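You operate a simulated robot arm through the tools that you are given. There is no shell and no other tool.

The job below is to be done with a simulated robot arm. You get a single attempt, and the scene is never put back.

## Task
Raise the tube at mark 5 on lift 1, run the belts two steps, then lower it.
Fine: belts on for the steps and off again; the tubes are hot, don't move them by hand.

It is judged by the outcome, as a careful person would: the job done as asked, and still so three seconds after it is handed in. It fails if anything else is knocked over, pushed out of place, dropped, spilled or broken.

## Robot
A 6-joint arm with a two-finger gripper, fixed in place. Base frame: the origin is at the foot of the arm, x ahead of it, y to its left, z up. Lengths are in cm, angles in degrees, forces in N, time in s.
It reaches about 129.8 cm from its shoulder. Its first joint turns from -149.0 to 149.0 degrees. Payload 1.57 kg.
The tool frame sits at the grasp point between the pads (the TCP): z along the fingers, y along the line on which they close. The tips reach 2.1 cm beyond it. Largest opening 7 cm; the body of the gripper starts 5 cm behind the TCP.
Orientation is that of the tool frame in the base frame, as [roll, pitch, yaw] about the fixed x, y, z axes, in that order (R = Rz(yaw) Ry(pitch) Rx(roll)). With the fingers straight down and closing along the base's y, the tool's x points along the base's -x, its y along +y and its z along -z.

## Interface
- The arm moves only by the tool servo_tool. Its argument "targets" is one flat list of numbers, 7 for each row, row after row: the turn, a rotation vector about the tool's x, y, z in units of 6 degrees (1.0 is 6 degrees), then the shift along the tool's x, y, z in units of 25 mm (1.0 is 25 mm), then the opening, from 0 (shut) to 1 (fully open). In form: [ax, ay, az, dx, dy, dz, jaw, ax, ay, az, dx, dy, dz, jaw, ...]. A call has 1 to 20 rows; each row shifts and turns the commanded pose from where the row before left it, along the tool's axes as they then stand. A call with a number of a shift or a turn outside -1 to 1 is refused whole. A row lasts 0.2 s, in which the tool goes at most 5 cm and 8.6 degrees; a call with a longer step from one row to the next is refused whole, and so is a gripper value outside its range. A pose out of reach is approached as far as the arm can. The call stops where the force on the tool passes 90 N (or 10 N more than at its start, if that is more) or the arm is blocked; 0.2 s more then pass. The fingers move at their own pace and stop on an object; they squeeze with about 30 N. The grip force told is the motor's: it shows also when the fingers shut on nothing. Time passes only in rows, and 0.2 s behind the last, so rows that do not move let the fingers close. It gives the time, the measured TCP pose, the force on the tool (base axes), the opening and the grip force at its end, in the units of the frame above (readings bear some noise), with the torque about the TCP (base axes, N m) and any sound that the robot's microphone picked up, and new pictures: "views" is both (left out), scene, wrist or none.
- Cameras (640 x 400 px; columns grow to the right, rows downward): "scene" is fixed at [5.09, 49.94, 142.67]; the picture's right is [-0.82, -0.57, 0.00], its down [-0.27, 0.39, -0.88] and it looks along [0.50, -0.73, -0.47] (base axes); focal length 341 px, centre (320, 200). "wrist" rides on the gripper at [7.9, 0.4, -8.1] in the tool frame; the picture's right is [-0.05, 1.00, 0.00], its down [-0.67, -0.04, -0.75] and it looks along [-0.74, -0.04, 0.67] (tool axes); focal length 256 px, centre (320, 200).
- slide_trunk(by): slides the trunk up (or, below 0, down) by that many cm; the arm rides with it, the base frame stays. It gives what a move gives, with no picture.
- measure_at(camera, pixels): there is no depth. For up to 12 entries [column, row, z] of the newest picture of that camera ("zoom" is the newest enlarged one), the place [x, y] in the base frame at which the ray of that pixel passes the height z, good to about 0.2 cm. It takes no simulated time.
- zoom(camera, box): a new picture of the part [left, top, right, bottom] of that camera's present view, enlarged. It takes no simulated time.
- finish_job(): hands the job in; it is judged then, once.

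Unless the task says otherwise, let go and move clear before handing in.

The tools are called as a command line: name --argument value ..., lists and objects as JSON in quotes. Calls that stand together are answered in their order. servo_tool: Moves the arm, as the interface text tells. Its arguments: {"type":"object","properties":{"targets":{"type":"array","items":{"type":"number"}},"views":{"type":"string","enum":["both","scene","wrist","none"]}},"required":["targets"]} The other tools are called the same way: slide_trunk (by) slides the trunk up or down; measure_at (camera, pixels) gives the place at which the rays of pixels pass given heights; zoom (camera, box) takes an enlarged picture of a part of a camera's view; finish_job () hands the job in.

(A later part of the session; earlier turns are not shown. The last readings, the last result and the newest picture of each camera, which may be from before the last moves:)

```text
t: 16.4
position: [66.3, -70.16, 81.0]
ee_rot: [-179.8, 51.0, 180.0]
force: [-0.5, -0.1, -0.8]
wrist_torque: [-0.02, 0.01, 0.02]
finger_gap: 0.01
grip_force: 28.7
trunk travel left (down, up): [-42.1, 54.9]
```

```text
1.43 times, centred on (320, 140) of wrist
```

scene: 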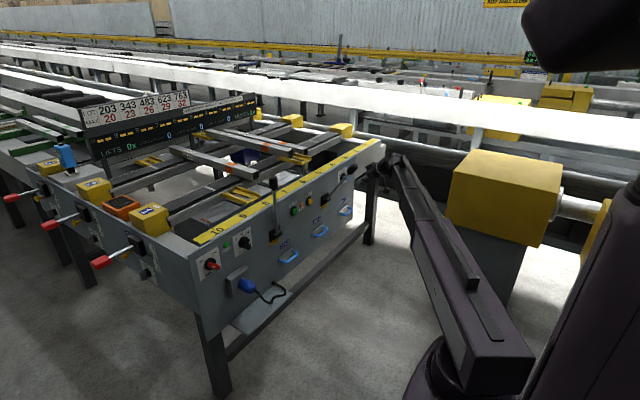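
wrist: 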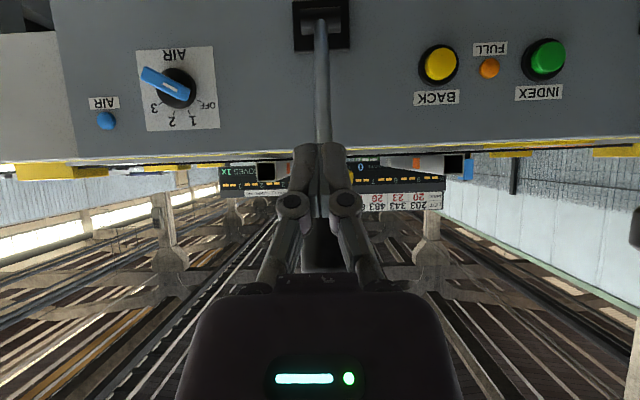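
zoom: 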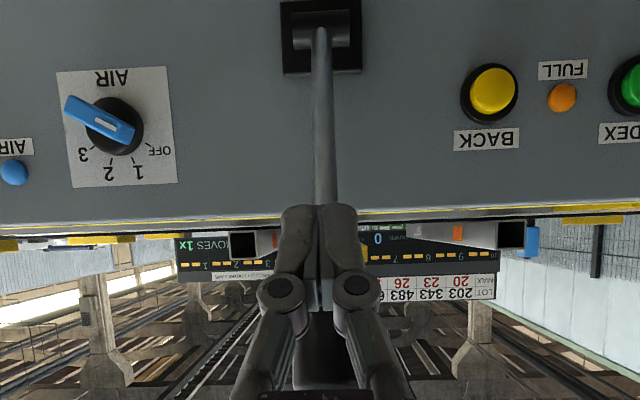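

The lever is at about 34°, and I need to know whether tube 412 is high enough to clear another tube. I'll measure the raised tube's end against the others with a tight zoom.

zoom --camera "scene" --box '[268, 138, 324, 173]'

zoom --camera "scene" --box '[180, 125, 236, 160]'

zoom --camera "wrist" --box '[200, 130, 500, 230]'

```text
11.43 times, centred on (296, 156) of scene
```

zoom: 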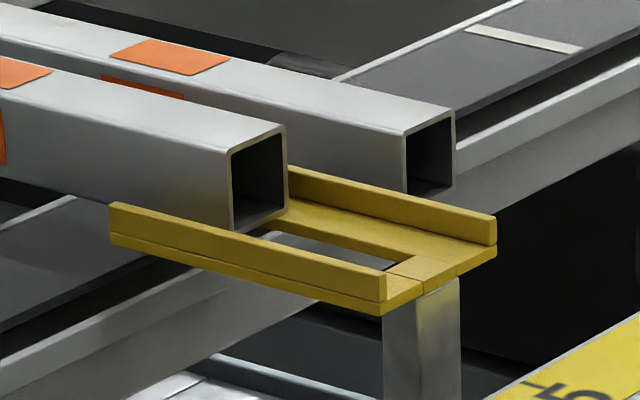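

```text
11.43 times, centred on (208, 142) of scene
```

zoom: 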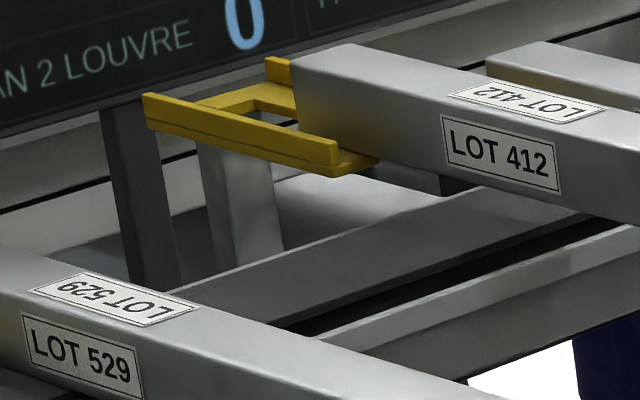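

```text
2.13 times, centred on (350, 180) of wrist
```

zoom: 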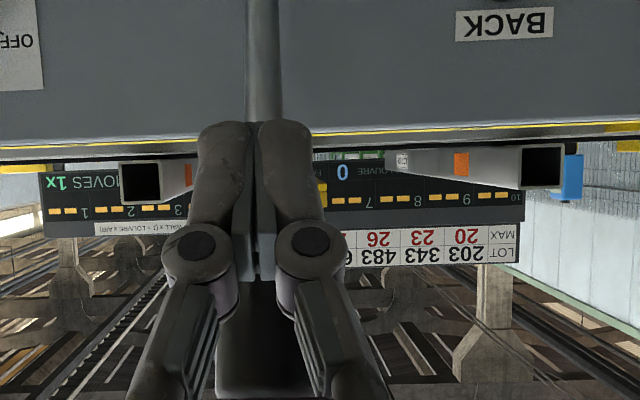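

Tube 412's underside is at about z=83.2 while LOT 377's top is about 84.3, so the lift must go higher before the belts can run. The grip slipped because the tool was rotating against the knob; I'll back off and instead hook the closed fingers over the knob's back and push it down using the trunk.

servo_tool --targets '[0, 0, 0, 0.6, 0, -0.75, 0, 0, 0, 0, 0.6, 0, -0.75, 0, 0, 0, 0, 0.6, 0, -0.75, 0]' --views "none"

slide_trunk --by 8

```text
t: 17.2
position: [59.3, -69.96, 80.91]
ee_rot: [-179.9, 51.3, -179.8]
force: [0.8, -0.4, 0.1]
wrist_torque: [-0.02, 0.0, -0.01]
finger_gap: 0.01
grip_force: 28.9
trunk travel left (down, up): [-42.1, 54.9]
```

```text
t: 18.4
position: [59.18, -69.98, 88.97]
ee_rot: [-179.9, 51.1, -180.0]
force: [0.6, -0.7, -0.1]
wrist_torque: [0.03, 0.05, 0.07]
finger_gap: 0.0
grip_force: 28.5
trunk travel left (down, up): [-50.1, 46.9]
```

The hand is clear at (59.2, -70.0, 89.0). I'll pitch to 70° and move out above the knob, keeping the finger over its top.

servo_tool --targets '[0, -0.79, 0, 0, 0, 0, 0, 0, -0.79, 0, 0, 0, 0, 0, 0, -0.79, 0, 0, 0, 0, 0, 0, -0.79, 0, 0, 0, 0, 0, 0, 0, 0, -0.33, 0, 0.9, 0, 0, 0, 0, -0.33, 0, 0.9, 0, 0, 0, 0, -0.33, 0, 0.9, 0, 0, 0, 0, -0.33, 0, 0.9, 0, 0, 0, 0, -0.33, 0, 0.9, 0, 0, 0, 0, -0.33, 0, 0.9, 0]' --views "both"

zoom --camera "scene" --box '[300, 130, 400, 210]'

zoom --camera "wrist" --box '[200, 0, 440, 280]'

```text
t: 20.6
position: [73.52, -69.85, 94.26]
ee_rot: [-179.8, 70.3, -179.7]
force: [0.5, -0.9, -0.6]
wrist_torque: [0.01, 0.02, -0.02]
finger_gap: 0.02
grip_force: 28.8
out of reach, approached as far as the arm can: row 1, 2, 3, 4
trunk travel left (down, up): [-50.1, 46.9]
```

scene: 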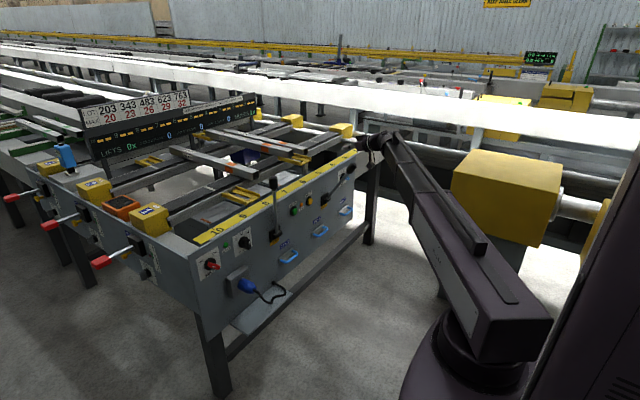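
wrist: 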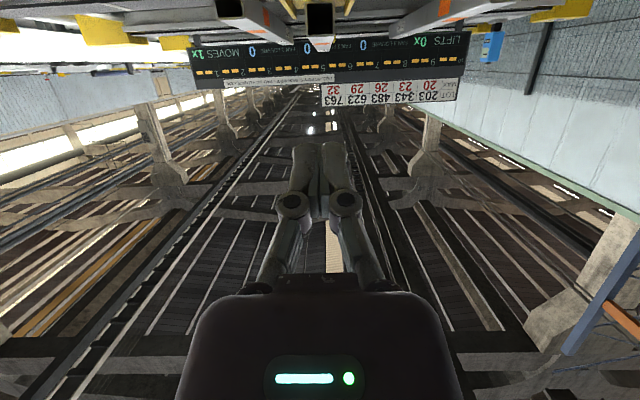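

```text
5.00 times, centred on (350, 170) of scene
```

zoom: 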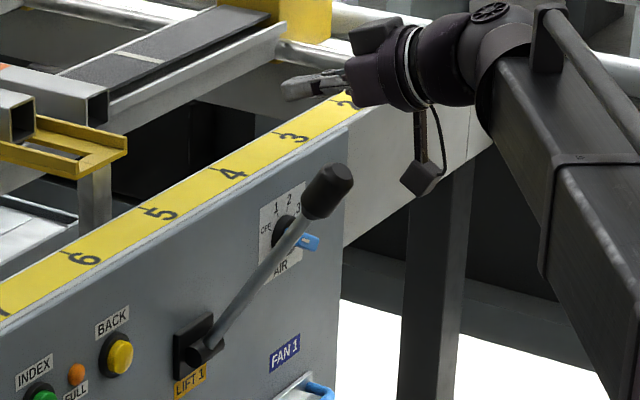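

```text
1.43 times, centred on (320, 140) of wrist
```

zoom: 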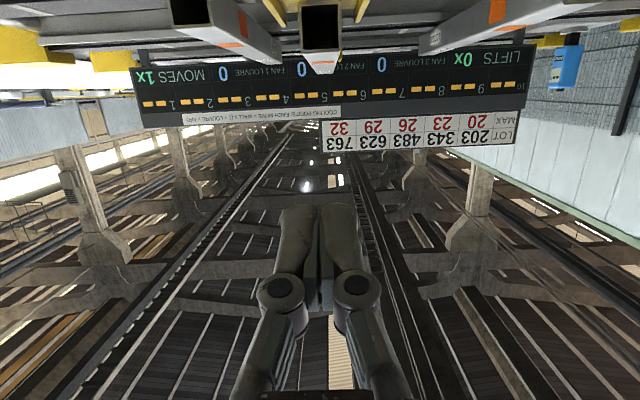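

The closed fingers are now above and beyond the knob. I'll lower the trunk 7 cm so the fingers bear on the knob's back edge and push it on slightly.

slide_trunk --by -7

zoom --camera "scene" --box '[300, 130, 400, 210]'

zoom --camera "wrist" --box '[200, 0, 440, 280]'

```text
t: 21.6
position: [73.44, -69.97, 87.48]
ee_rot: [-179.7, 70.4, -179.9]
force: [-5.1, -7.2, 19.2]
wrist_torque: [-0.11, 0.53, 0.19]
finger_gap: 0.02
grip_force: 28.5
trunk travel left (down, up): [-43.1, 53.9]
```

```text
5.00 times, centred on (350, 170) of scene
```

zoom: 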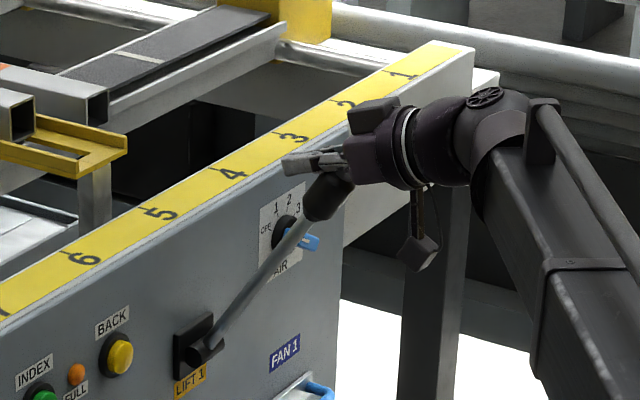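

```text
1.43 times, centred on (320, 140) of wrist
```

zoom: 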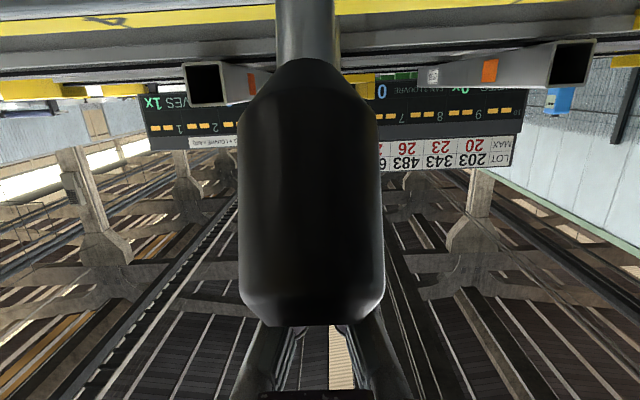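

The fingers rest on the knob with 19 N. I'll draw the hand back 2 cm so the knob sits mid-finger, then keep pushing down.

servo_tool --targets '[0, 0, 0, 0.137, 0, -0.376, 0, 0, 0, 0, 0.137, 0, -0.376, 0]' --views "scene"

zoom --camera "scene" --box '[300, 130, 400, 210]'

```text
t: 22.2
position: [71.45, -69.7, 87.33]
ee_rot: [-179.9, 70.1, -179.9]
force: [0.1, -0.6, 0.7]
wrist_torque: [-0.03, 0.01, 0.01]
finger_gap: 0.01
grip_force: 28.7
trunk travel left (down, up): [-43.1, 53.9]
```

scene: 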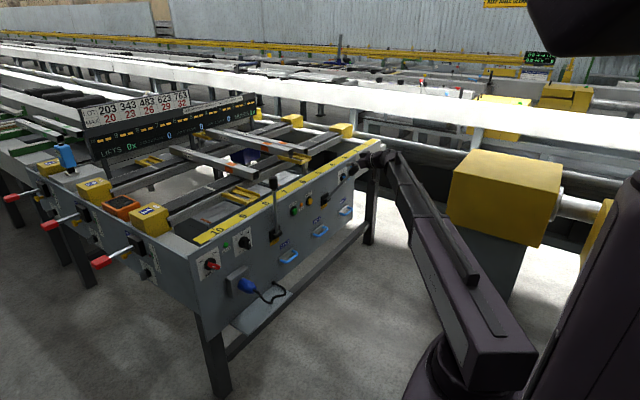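

```text
5.00 times, centred on (350, 170) of scene
```

zoom: 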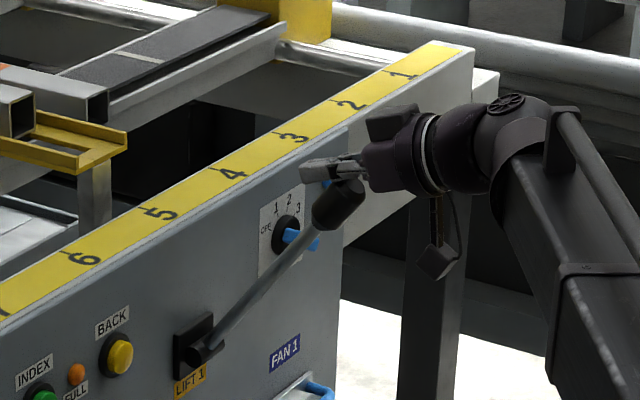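

The lever has moved on to about 37° with no hard stop, so there is more travel. I'll continue with trunk lowering alternated with drawing back.

slide_trunk --by -2.5

servo_tool --targets '[0, 0, 0, 0.137, 0, -0.376, 0, 0, 0, 0, 0.137, 0, -0.376, 0]' --views "scene"

zoom --camera "scene" --box '[300, 130, 400, 210]'

```text
t: 22.9
position: [71.55, -69.82, 84.83]
ee_rot: [-179.7, 70.1, -179.9]
force: [1.2, 1.1, 0.2]
wrist_torque: [0.03, -0.01, 0.0]
finger_gap: 0.0
grip_force: 28.6
trunk travel left (down, up): [-40.6, 56.4]
```

```text
t: 23.5
position: [69.56, -69.87, 84.88]
ee_rot: [-179.8, 70.1, -179.9]
force: [2.2, -0.7, 1.9]
wrist_torque: [-0.04, 0.04, 0.02]
finger_gap: 0.0
grip_force: 28.6
trunk travel left (down, up): [-40.6, 56.4]
```

scene: 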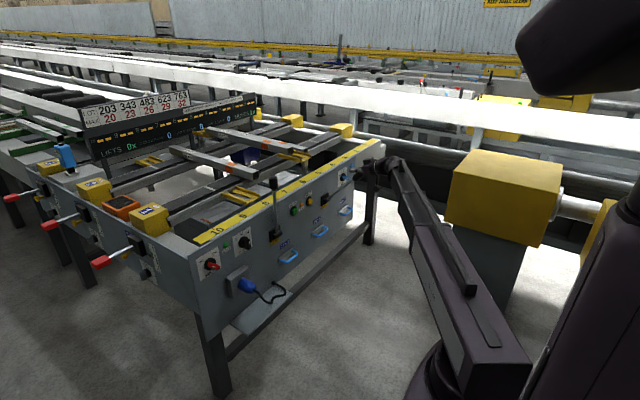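

```text
5.00 times, centred on (350, 170) of scene
```

zoom: 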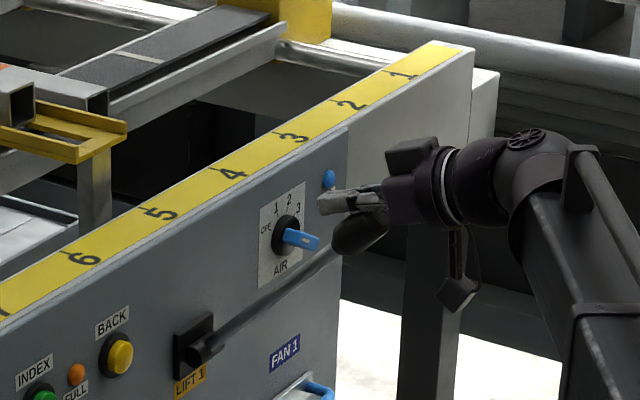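

The lever is now near 45° and the fork has risen further. I'll keep alternating the push-down and draw-back.

slide_trunk --by -2.5

servo_tool --targets '[0, 0, 0, 0.137, 0, -0.376, 0, 0, 0, 0, 0.137, 0, -0.376, 0]' --views "scene"

zoom --camera "scene" --box '[240, 120, 400, 220]'

```text
t: 24.2
position: [69.56, -69.94, 82.31]
ee_rot: [-179.7, 70.2, -179.8]
force: [-7.2, -4.7, 8.2]
wrist_torque: [-0.01, 0.35, 0.28]
finger_gap: 0.02
grip_force: 28.5
trunk travel left (down, up): [-38.1, 58.9]
```

```text
t: 24.9
position: [67.6, -69.76, 82.34]
ee_rot: [-179.8, 70.2, -179.8]
force: [0.1, 0.1, 3.1]
wrist_torque: [0.0, 0.04, -0.04]
finger_gap: 0.01
grip_force: 28.8
trunk travel left (down, up): [-38.1, 58.9]
```

scene: 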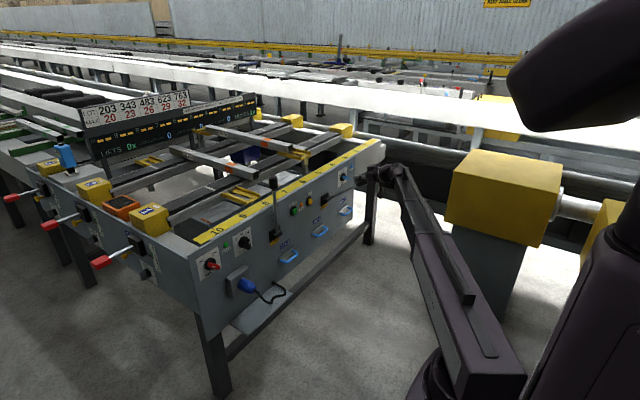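

```text
4.00 times, centred on (320, 170) of scene
```

zoom: 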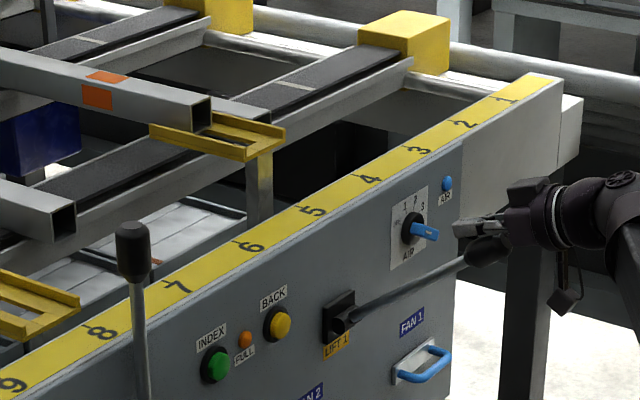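

The lever is at about 52° and the tube is visibly higher. I'll push on in the same way and watch for the end stop.

slide_trunk --by -2.5

servo_tool --targets '[0, 0, 0, 0.103, 0, -0.282, 0, 0, 0, 0, 0.103, 0, -0.282, 0]' --views "scene"

zoom --camera "scene" --box '[240, 120, 400, 220]'

```text
t: 25.6
position: [67.59, -69.87, 79.77]
ee_rot: [-179.7, 70.2, -179.8]
force: [-3.6, -7.2, 4.7]
wrist_torque: [-0.05, 0.17, 0.32]
finger_gap: 0.02
grip_force: 28.9
trunk travel left (down, up): [-35.6, 61.4]
```

```text
t: 26.2
position: [66.23, -69.93, 79.8]
ee_rot: [-179.8, 70.2, -180.0]
force: [2.5, -1.6, 1.9]
wrist_torque: [0.06, 0.03, 0.06]
finger_gap: 0.0
grip_force: 28.3
trunk travel left (down, up): [-35.6, 61.4]
```

scene: 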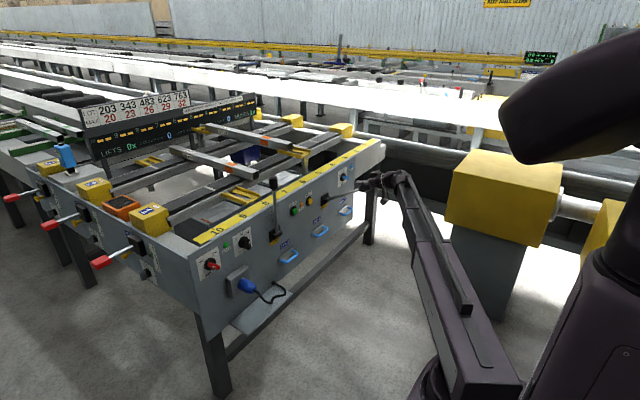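

```text
4.00 times, centred on (320, 170) of scene
```

zoom: 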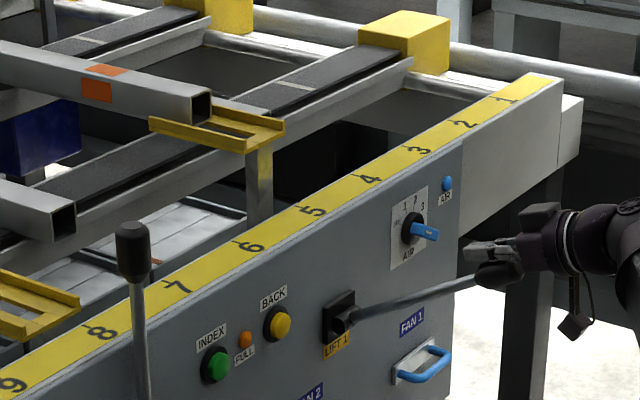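

The lever is at about 58°, still moving easily. One more round, then I'll measure the clearance again.

slide_trunk --by -2.5

servo_tool --targets '[0, 0, 0, 0.103, 0, -0.282, 0, 0, 0, 0, 0.068, 0, -0.188, 0]' --views "scene"

zoom --camera "scene" --box '[240, 120, 400, 220]'

zoom --camera "scene" --box '[80, 85, 270, 165]'

```text
t: 26.9
position: [66.14, -69.9, 77.26]
ee_rot: [-179.8, 70.1, -179.8]
force: [-0.2, 0.1, 0.6]
wrist_torque: [0.02, -0.03, 0.01]
finger_gap: 0.03
grip_force: 28.7
trunk travel left (down, up): [-33.1, 63.9]
```

```text
t: 27.5
position: [65.08, -69.64, 77.38]
ee_rot: [180.0, 70.4, -179.9]
force: [18.7, -4.2, 16.6]
wrist_torque: [-0.07, 0.56, 0.27]
finger_gap: 0.04
grip_force: 28.4
trunk travel left (down, up): [-33.1, 63.9]
```

scene: 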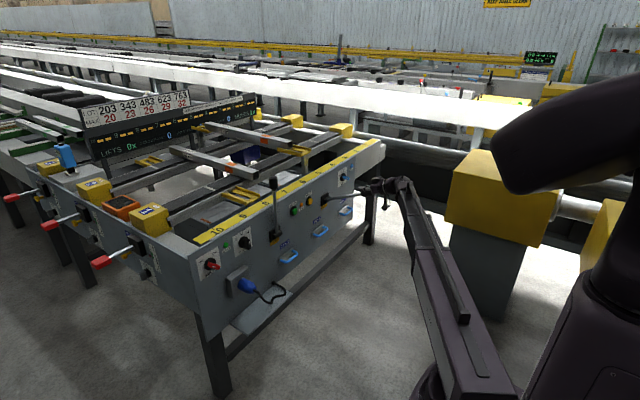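

```text
4.00 times, centred on (320, 170) of scene
```

zoom: 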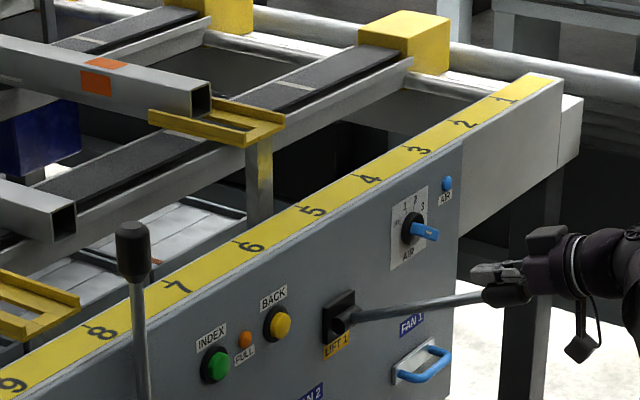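

```text
3.37 times, centred on (175, 125) of scene
```

zoom: 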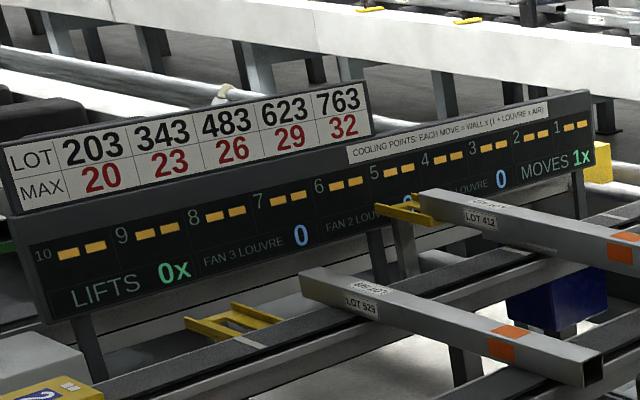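

The lever is near 64° with higher reaction (about 25 N), and the tube has risen about 7.5 cm. I'll push 1.5 cm more to see if this is the end stop.

slide_trunk --by -1.5

servo_tool --targets '[0, 0, 0, 0.068, 0, -0.188, 0]' --views "both"

zoom --camera "scene" --box '[240, 120, 400, 220]'

zoom --camera "wrist" --box '[160, 0, 480, 300]'

```text
t: 27.9
position: [65.24, -70.07, 77.34]
ee_rot: [179.0, 71.7, 178.6]
force: [5.8, -7.3, 40.3]
wrist_torque: [0.11, 0.79, 0.66]
finger_gap: 0.58
grip_force: 28.8
trunk travel left (down, up): [-32.4, 64.6]
stopped: the force on the tool passed its limit at 109 N (the readings are from after the stop); the commanded pose is now the measured one
```

```text
t: 28.3
position: [65.23, -70.0, 77.23]
ee_rot: [178.8, 71.8, 178.5]
force: [50.0, -18.8, 54.3]
wrist_torque: [-0.35, 1.43, 0.27]
finger_gap: 0.6
grip_force: 28.4
trunk travel left (down, up): [-32.4, 64.6]
```

scene: 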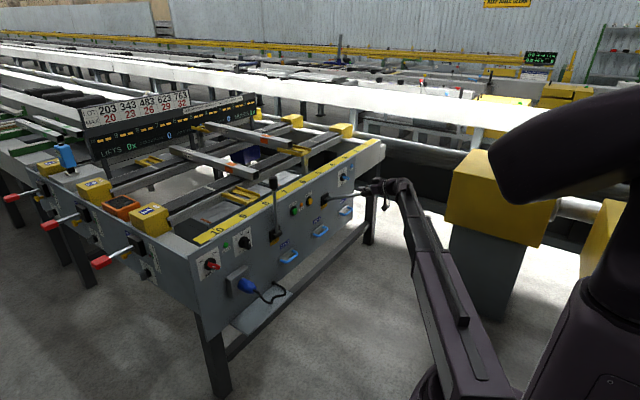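
wrist: 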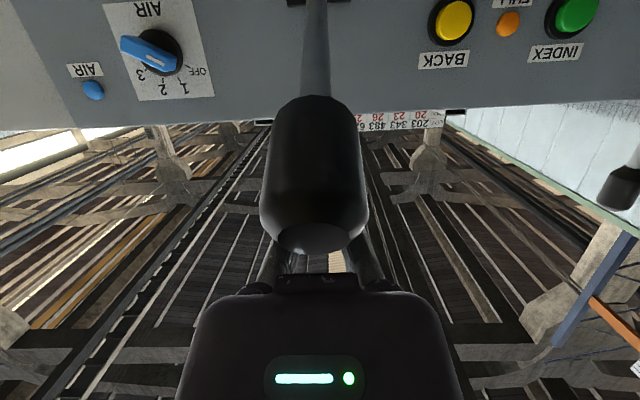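

```text
4.00 times, centred on (320, 170) of scene
```

zoom: 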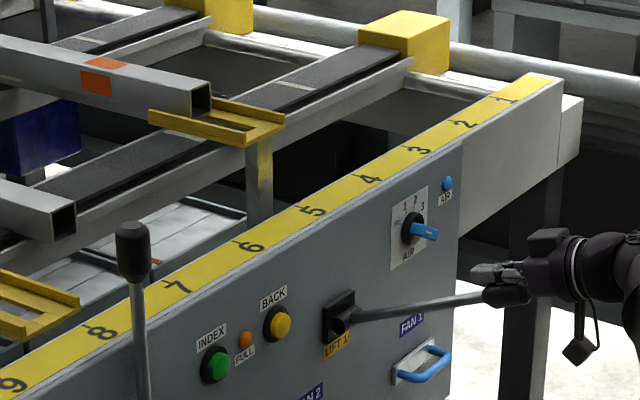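

```text
1.33 times, centred on (320, 150) of wrist
```

zoom: 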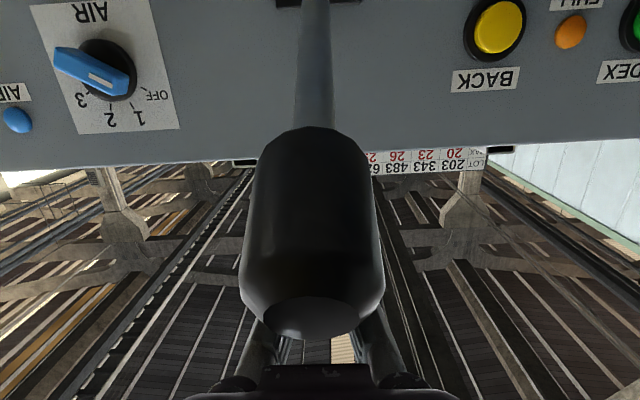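

The force spiked to 109 N with the lever unmoved at about 64°, so that is the end stop and the lift is fully raised. I'll ease off upward and check the lever stays.

slide_trunk --by 3

zoom --camera "scene" --box '[240, 120, 400, 220]'

zoom --camera "scene" --box '[268, 132, 324, 167]'

zoom --camera "scene" --box '[180, 115, 270, 165]'

```text
t: 29.1
position: [64.78, -70.09, 79.86]
ee_rot: [179.1, 71.3, 179.0]
force: [1.2, -0.9, -0.5]
wrist_torque: [0.02, -0.01, 0.02]
finger_gap: 0.01
grip_force: 28.5
trunk travel left (down, up): [-35.4, 61.6]
```

```text
4.00 times, centred on (320, 170) of scene
```

zoom: 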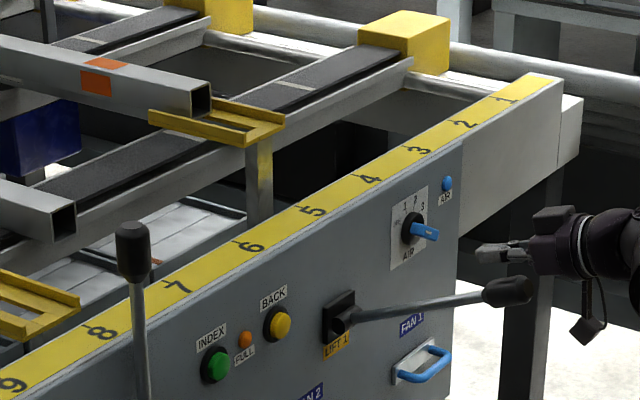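

```text
11.43 times, centred on (296, 150) of scene
```

zoom: 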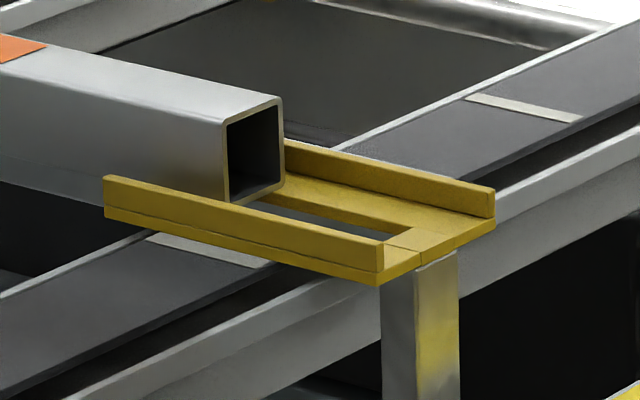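

```text
7.11 times, centred on (225, 140) of scene
```

zoom: 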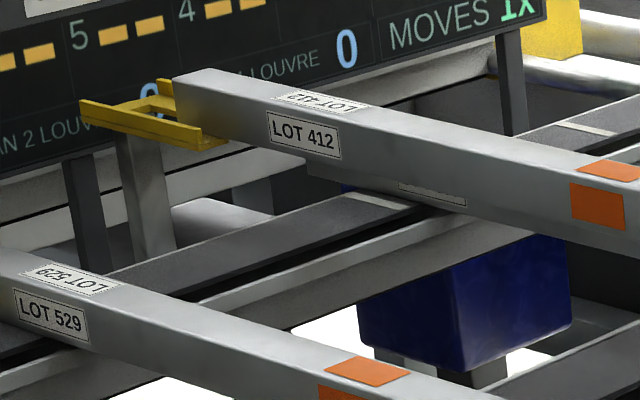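

The lever stays at its stop and the lift is up: the fork's underside is at about z=86.5 against a tube top of 84.3, so the others can pass below. I'll raise clear, retract, and head to the BELTS switch.

slide_trunk --by 6

servo_tool --targets '[0, 0, 0, 0.3, 0, -0.9, 0, 0, 0, 0, 0.3, 0, -0.9, 0, 0, 0, 0, 0.3, 0, -0.9, 0, 0, 0, 0, 0.3, 0, -0.9, 0, 0, 0, 0, 0.3, 0, -0.9, 0, 0, 0, 0, 0.3, 0, -0.9, 0]' --views "both"

```text
t: 30.1
position: [64.82, -69.92, 85.86]
ee_rot: [179.1, 71.2, 178.8]
force: [-0.1, 0.3, 0.1]
wrist_torque: [-0.01, -0.04, 0.05]
finger_gap: 0.0
grip_force: 28.7
trunk travel left (down, up): [-41.4, 55.6]
```

```text
t: 31.5
position: [50.49, -69.84, 85.99]
ee_rot: [179.1, 71.3, 178.8]
force: [-0.1, -0.6, 0.1]
wrist_torque: [-0.03, -0.03, 0.0]
finger_gap: 0.0
grip_force: 28.5
trunk travel left (down, up): [-41.4, 55.6]
```

scene: 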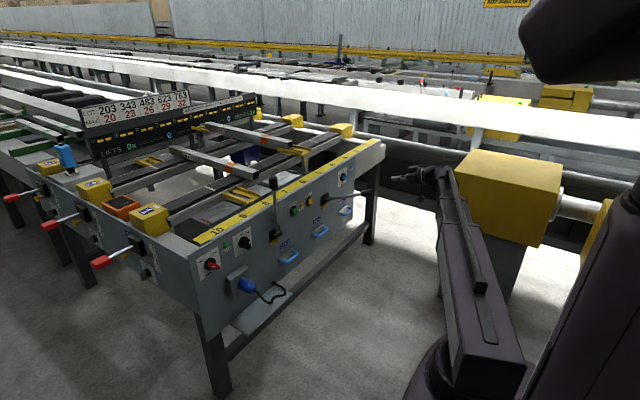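
wrist: 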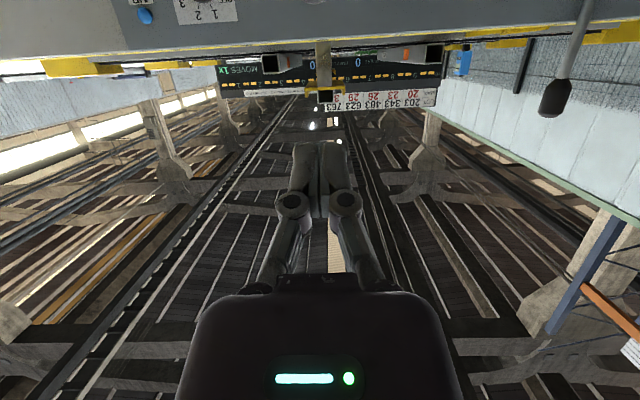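

The hand is clear at (50.5, -69.8, 86.0). I'll swing across toward the BELTS switch, staying in front of LIFT 2's lever.

servo_tool --targets '[0, 0, 0, -0.154, 1, 0.455, 0, 0, 0, 0, -0.154, 1, 0.455, 0, 0, 0, 0, -0.154, 1, 0.455, 0, 0, 0, 0, -0.154, 1, 0.455, 0, 0, 0, 0, -0.154, 1, 0.455, 0, 0, 0, 0, -0.154, 1, 0.455, 0, 0, 0, 0, -0.154, 1, 0.455, 0, 0, 0, 0, -0.154, 1, 0.455, 0, 0, 0, 0, -0.154, 1, 0.455, 0, 0, 0, 0, -0.154, 1, 0.455, 0, 0, 0, 0, -0.128, 1, 0.379, 0, 0, 0, 0, -0.128, 1, 0.379, 0, 0, 0, 0, -0.128, 1, 0.379, 0, 0, 0, 0, -0.128, 1, 0.379, 0, 0, 0, 0, -0.128, 1, 0.379, 0, 0, 0, 0, -0.128, 1, 0.379, 0, 0, 0, 0, -0.128, 1, 0.379, 0, 0, 0, 0, -0.128, 1, 0.379, 0]' --views "both"

```text
t: 35.3
position: [70.81, -24.95, 85.87]
ee_rot: [179.1, 71.1, 178.6]
force: [0.8, -0.5, 0.4]
wrist_torque: [0.01, 0.0, 0.0]
finger_gap: 0.01
grip_force: 28.6
out of reach, approached as far as the arm can: row 17
trunk travel left (down, up): [-41.4, 55.6]
```

scene: 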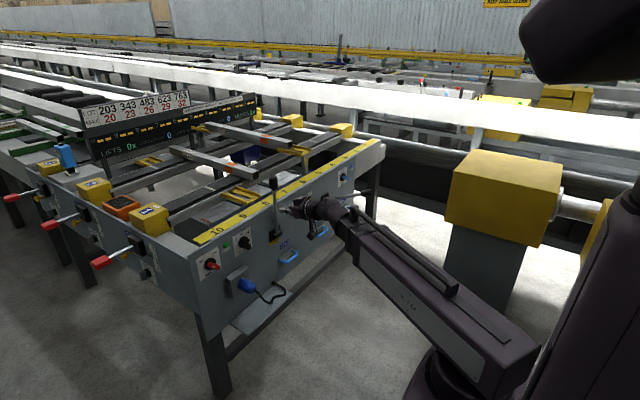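
wrist: 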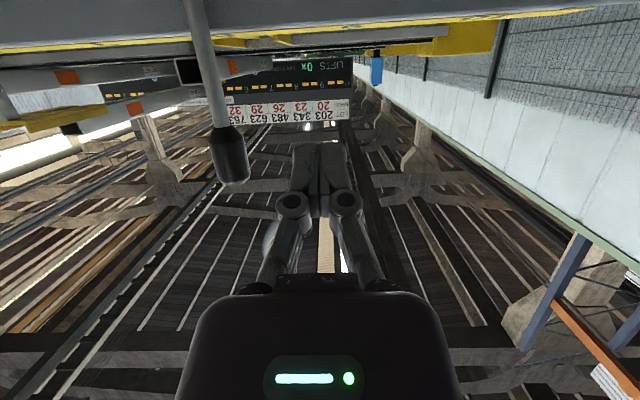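

The hand is at (70.8, -25.0, 85.9), just past LIFT 2's lever. I'll carry on to in front of the BELTS switch, y about -2.5.

servo_tool --targets '[0, 0, 0, -0.08, 1, 0.24, 0, 0, 0, 0, -0.08, 1, 0.24, 0, 0, 0, 0, -0.08, 1, 0.24, 0, 0, 0, 0, -0.08, 1, 0.24, 0, 0, 0, 0, -0.08, 1, 0.24, 0, 0, 0, 0, -0.08, 1, 0.24, 0, 0, 0, 0, -0.08, 1, 0.24, 0, 0, 0, 0, -0.08, 1, 0.24, 0, 0, 0, 0, -0.08, 1, 0.24, 1, 0, 0, 0, 0, 0, 0, 1]' --views "both"

```text
t: 37.5
position: [76.94, -2.56, 86.03]
ee_rot: [179.1, 71.4, 178.8]
force: [-0.3, 0.0, 0.6]
wrist_torque: [0.0, 0.0, 0.02]
finger_gap: 6.98
grip_force: 0.2
trunk travel left (down, up): [-41.4, 55.6]
```

scene: 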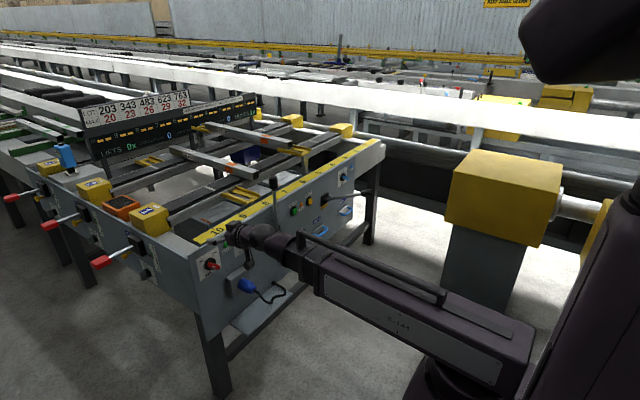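
wrist: 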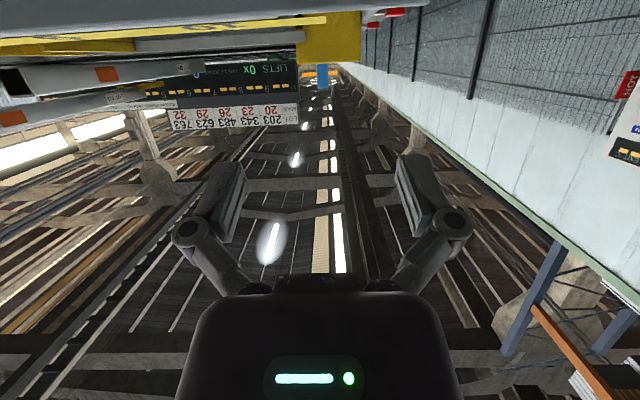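

The hand is at (76.9, -2.6, 86.0) with fingers open. I'll pitch to horizontal and lower the trunk to the switch height, then look at the switch through the wrist camera.

servo_tool --targets '[0, -0.77, 0, 0, 0, 0, 1, 0, -0.77, 0, 0, 0, 0, 1, 0, -0.77, 0, 0, 0, 0, 1, 0, -0.77, 0, 0, 0, 0, 1]' --views "none"

slide_trunk --by -20

servo_tool --targets '[0, 0, 0, 0, 0, 0, 1]' --views "both"

zoom --camera "wrist" --box '[200, 0, 440, 200]'

zoom --camera "scene" --box '[180, 200, 300, 300]'

```text
t: 38.5
position: [76.6, -2.54, 91.23]
ee_rot: [174.0, 88.1, 173.9]
force: [-0.1, 0.4, -0.2]
wrist_torque: [-0.01, 0.03, 0.02]
finger_gap: 6.99
grip_force: 0.1
out of reach, approached as far as the arm can: row 1, 2, 3, 4
trunk travel left (down, up): [-41.4, 55.6]
```

```text
t: 40.6
position: [76.72, -2.46, 71.31]
ee_rot: [171.4, 88.0, 171.4]
force: [-0.2, -0.6, -0.2]
wrist_torque: [0.04, -0.01, 0.01]
finger_gap: 6.99
grip_force: 0.1
trunk travel left (down, up): [-21.4, 75.6]
```

```text
t: 41.0
position: [76.77, -2.56, 71.26]
ee_rot: [171.4, 88.1, 171.4]
force: [-0.2, -0.9, -0.7]
wrist_torque: [-0.03, 0.02, -0.01]
finger_gap: 7.01
grip_force: 0.2
trunk travel left (down, up): [-21.4, 75.6]
```

scene: 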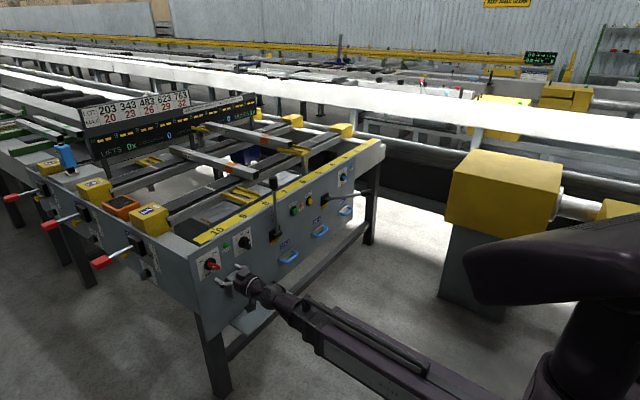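
wrist: 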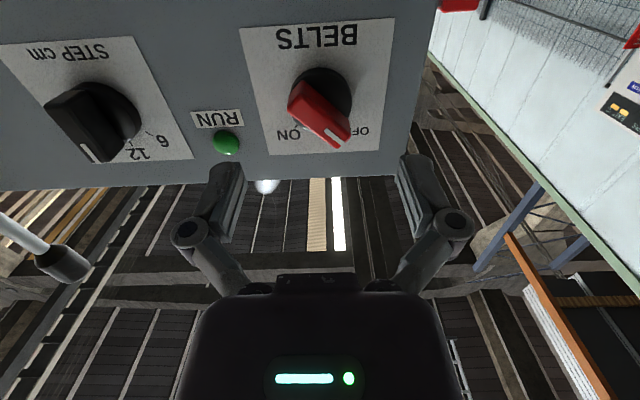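

```text
2.00 times, centred on (320, 100) of wrist
```

zoom: 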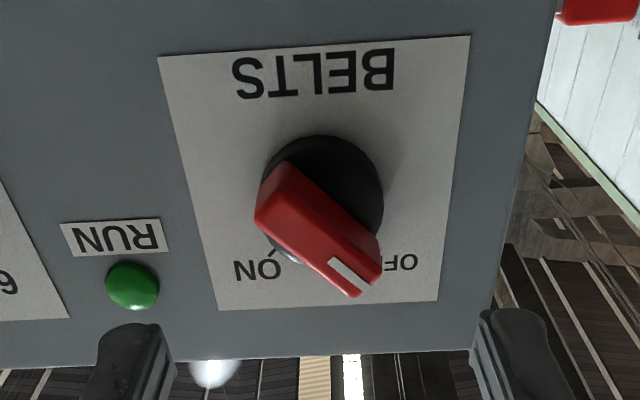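

```text
4.00 times, centred on (240, 250) of scene
```

zoom: 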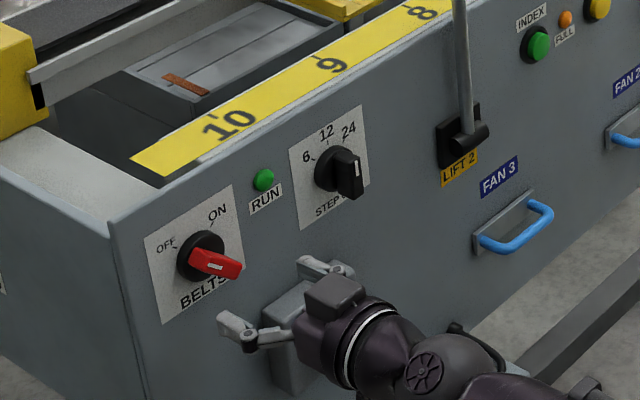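

The wrist view shows the BELTS bar's white mark at (335,138), toward OFF (right in this upside-down view), with ON at (290,134); STEP is at 12. I'll roll the hand about 40° so the fingers straddle the bar and check the alignment.

servo_tool --targets '[0, -0.3, 0, 0, 0, 0, 1, 0, 0, -0.95, 0, 0, 0, 1, 0, 0, -0.95, 0, 0, 0, 1, 0, 0, -0.95, 0, 0, 0, 1, 0, 0, -0.95, 0, 0, 0, 1, 0, 0, -0.95, 0, 0, 0, 1, 0, 0, -0.95, 0, 0, 0, 1, 0, 0, -0.95, 0, 0, 0, 1]' --views "both"

zoom --camera "wrist" --box '[160, 0, 480, 240]'

zoom --camera "scene" --box '[180, 200, 300, 300]'

```text
t: 42.8
position: [76.79, -2.49, 71.95]
ee_rot: [-90.3, 50.3, -90.1]
force: [-0.3, 0.0, -0.5]
wrist_torque: [-0.01, -0.01, -0.03]
finger_gap: 7.01
grip_force: 0.1
out of reach, approached as far as the arm can: row 1
trunk travel left (down, up): [-21.4, 75.6]
```

scene: 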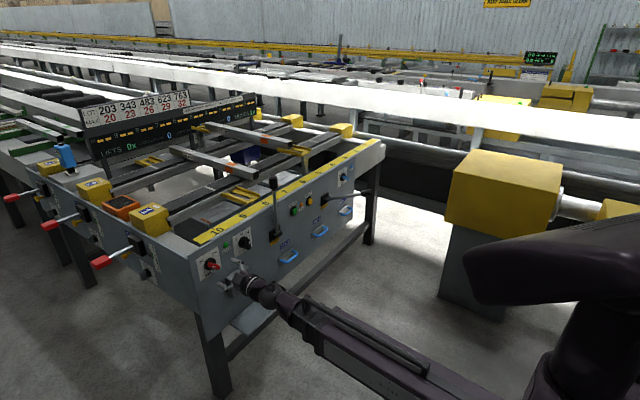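
wrist: 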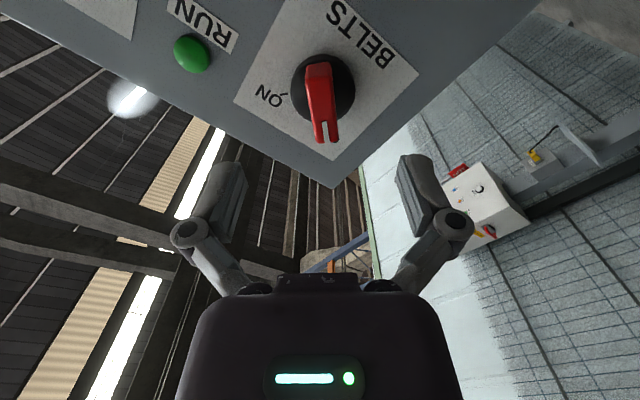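

```text
1.67 times, centred on (320, 120) of wrist
```

zoom: 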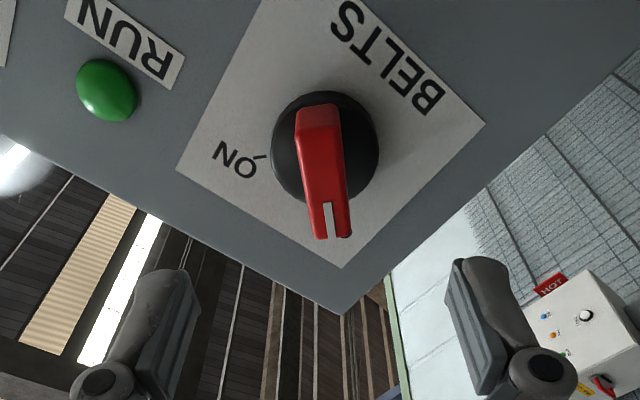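

```text
4.00 times, centred on (240, 250) of scene
```

zoom: 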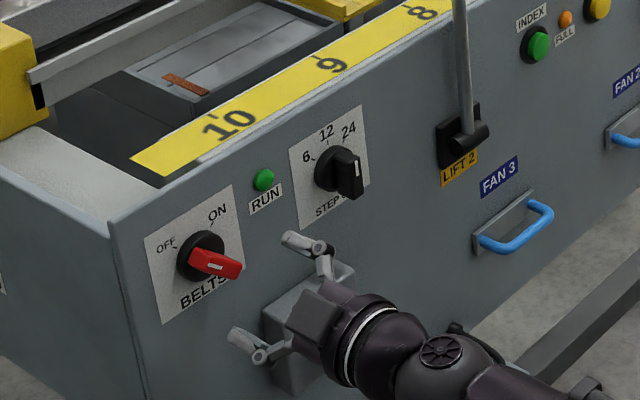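

The bar now lies along the hand's centreline (wrist column 318-330), with the knob centre about 0.5 cm lower and slightly right. I'll correct that and advance to straddle the bar.

slide_trunk --by -0.6

servo_tool --targets '[0, 0, 0, 0.07, -0.08, 0, 1, 0, 0, 0, 0, 0, 0.8, 1, 0, 0, 0, 0, 0, 0.8, 1, 0, 0, 0, 0, 0, 0, 1]' --views "both"

zoom --camera "wrist" --box '[160, 0, 480, 240]'

zoom --camera "scene" --box '[180, 220, 270, 290]'

```text
t: 43.4
position: [76.68, -2.5, 71.22]
ee_rot: [-90.4, 50.4, -90.1]
force: [-0.4, 0.5, 0.1]
wrist_torque: [0.0, 0.02, 0.01]
finger_gap: 7.01
grip_force: 0.0
trunk travel left (down, up): [-20.8, 76.2]
```

```text
t: 44.4
position: [80.53, -2.75, 71.25]
ee_rot: [-90.2, 50.4, -90.2]
force: [0.2, 0.0, 0.0]
wrist_torque: [-0.02, 0.03, -0.03]
finger_gap: 6.99
grip_force: 0.1
trunk travel left (down, up): [-20.8, 76.2]
```

scene: 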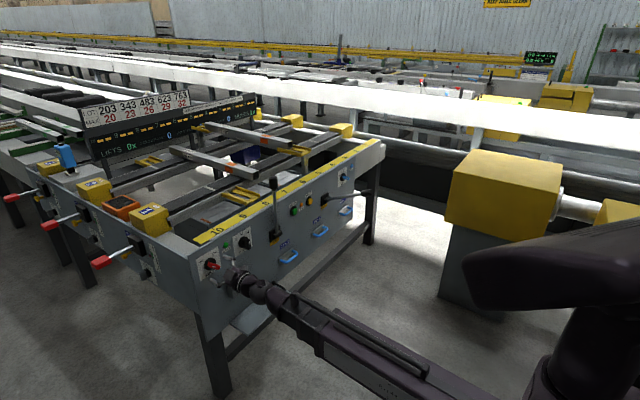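
wrist: 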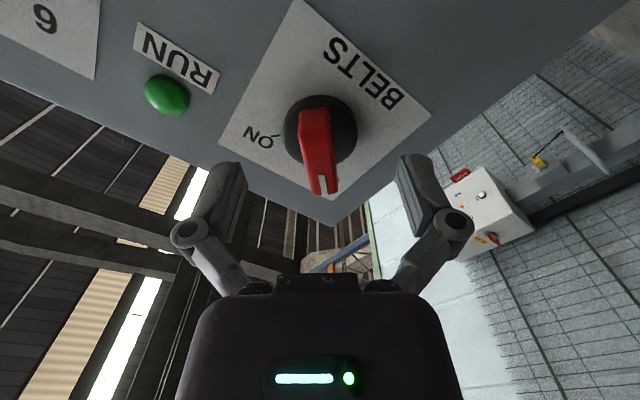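

```text
1.67 times, centred on (320, 120) of wrist
```

zoom: 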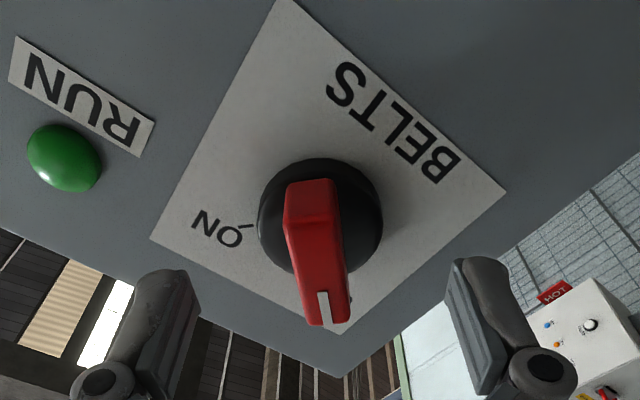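

```text
5.71 times, centred on (225, 255) of scene
```

zoom: 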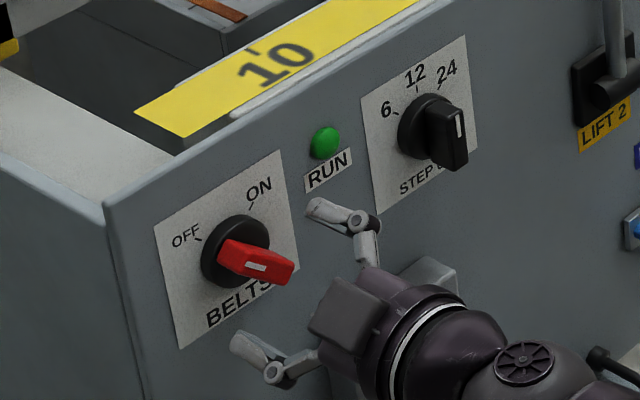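

The knob centre (wrist about 321,131) now lies on the hand's axis and the bar sits between the fingers. I'll advance 0.8 cm more and close on it.

servo_tool --targets '[0, 0, 0, 0, 0, 0.32, 1, 0, 0, 0, 0, 0, 0, 0.4, 0, 0, 0, 0, 0, 0, 0, 0, 0, 0, 0, 0, 0, 0, 0, 0, 0, 0, 0, 0, 0]' --views "both"

zoom --camera "wrist" --box '[160, 0, 480, 240]'

```text
t: 45.6
position: [81.31, -2.69, 71.2]
ee_rot: [-90.3, 50.5, -90.1]
force: [-9.7, -0.1, -3.6]
wrist_torque: [-0.04, 0.1, -0.04]
finger_gap: 1.49
grip_force: 32.0
trunk travel left (down, up): [-20.8, 76.2]
```

scene: 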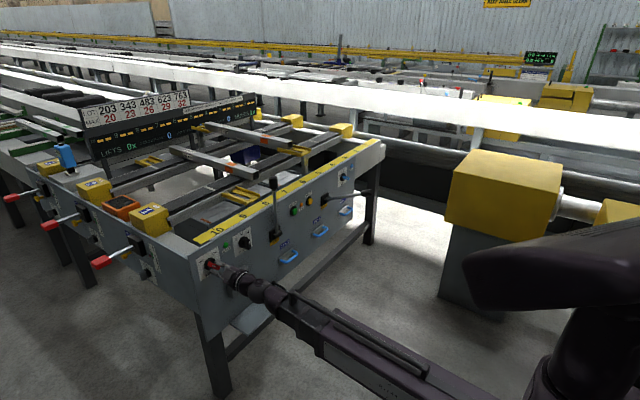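
wrist: 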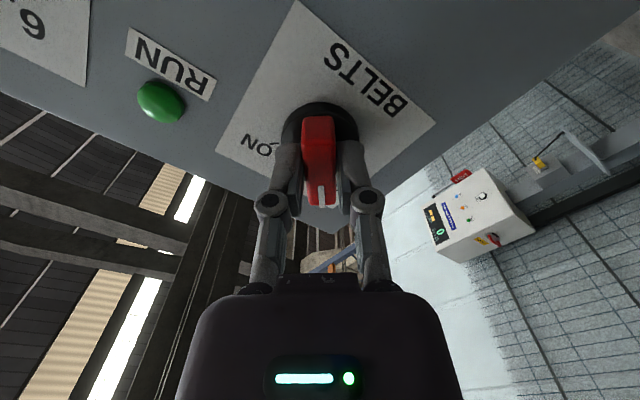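

```text
1.67 times, centred on (320, 120) of wrist
```

zoom: 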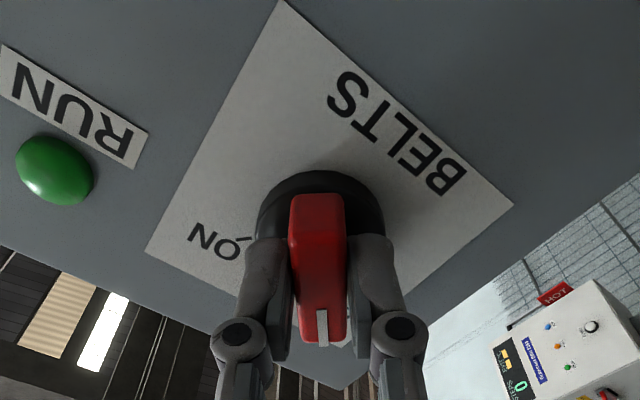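

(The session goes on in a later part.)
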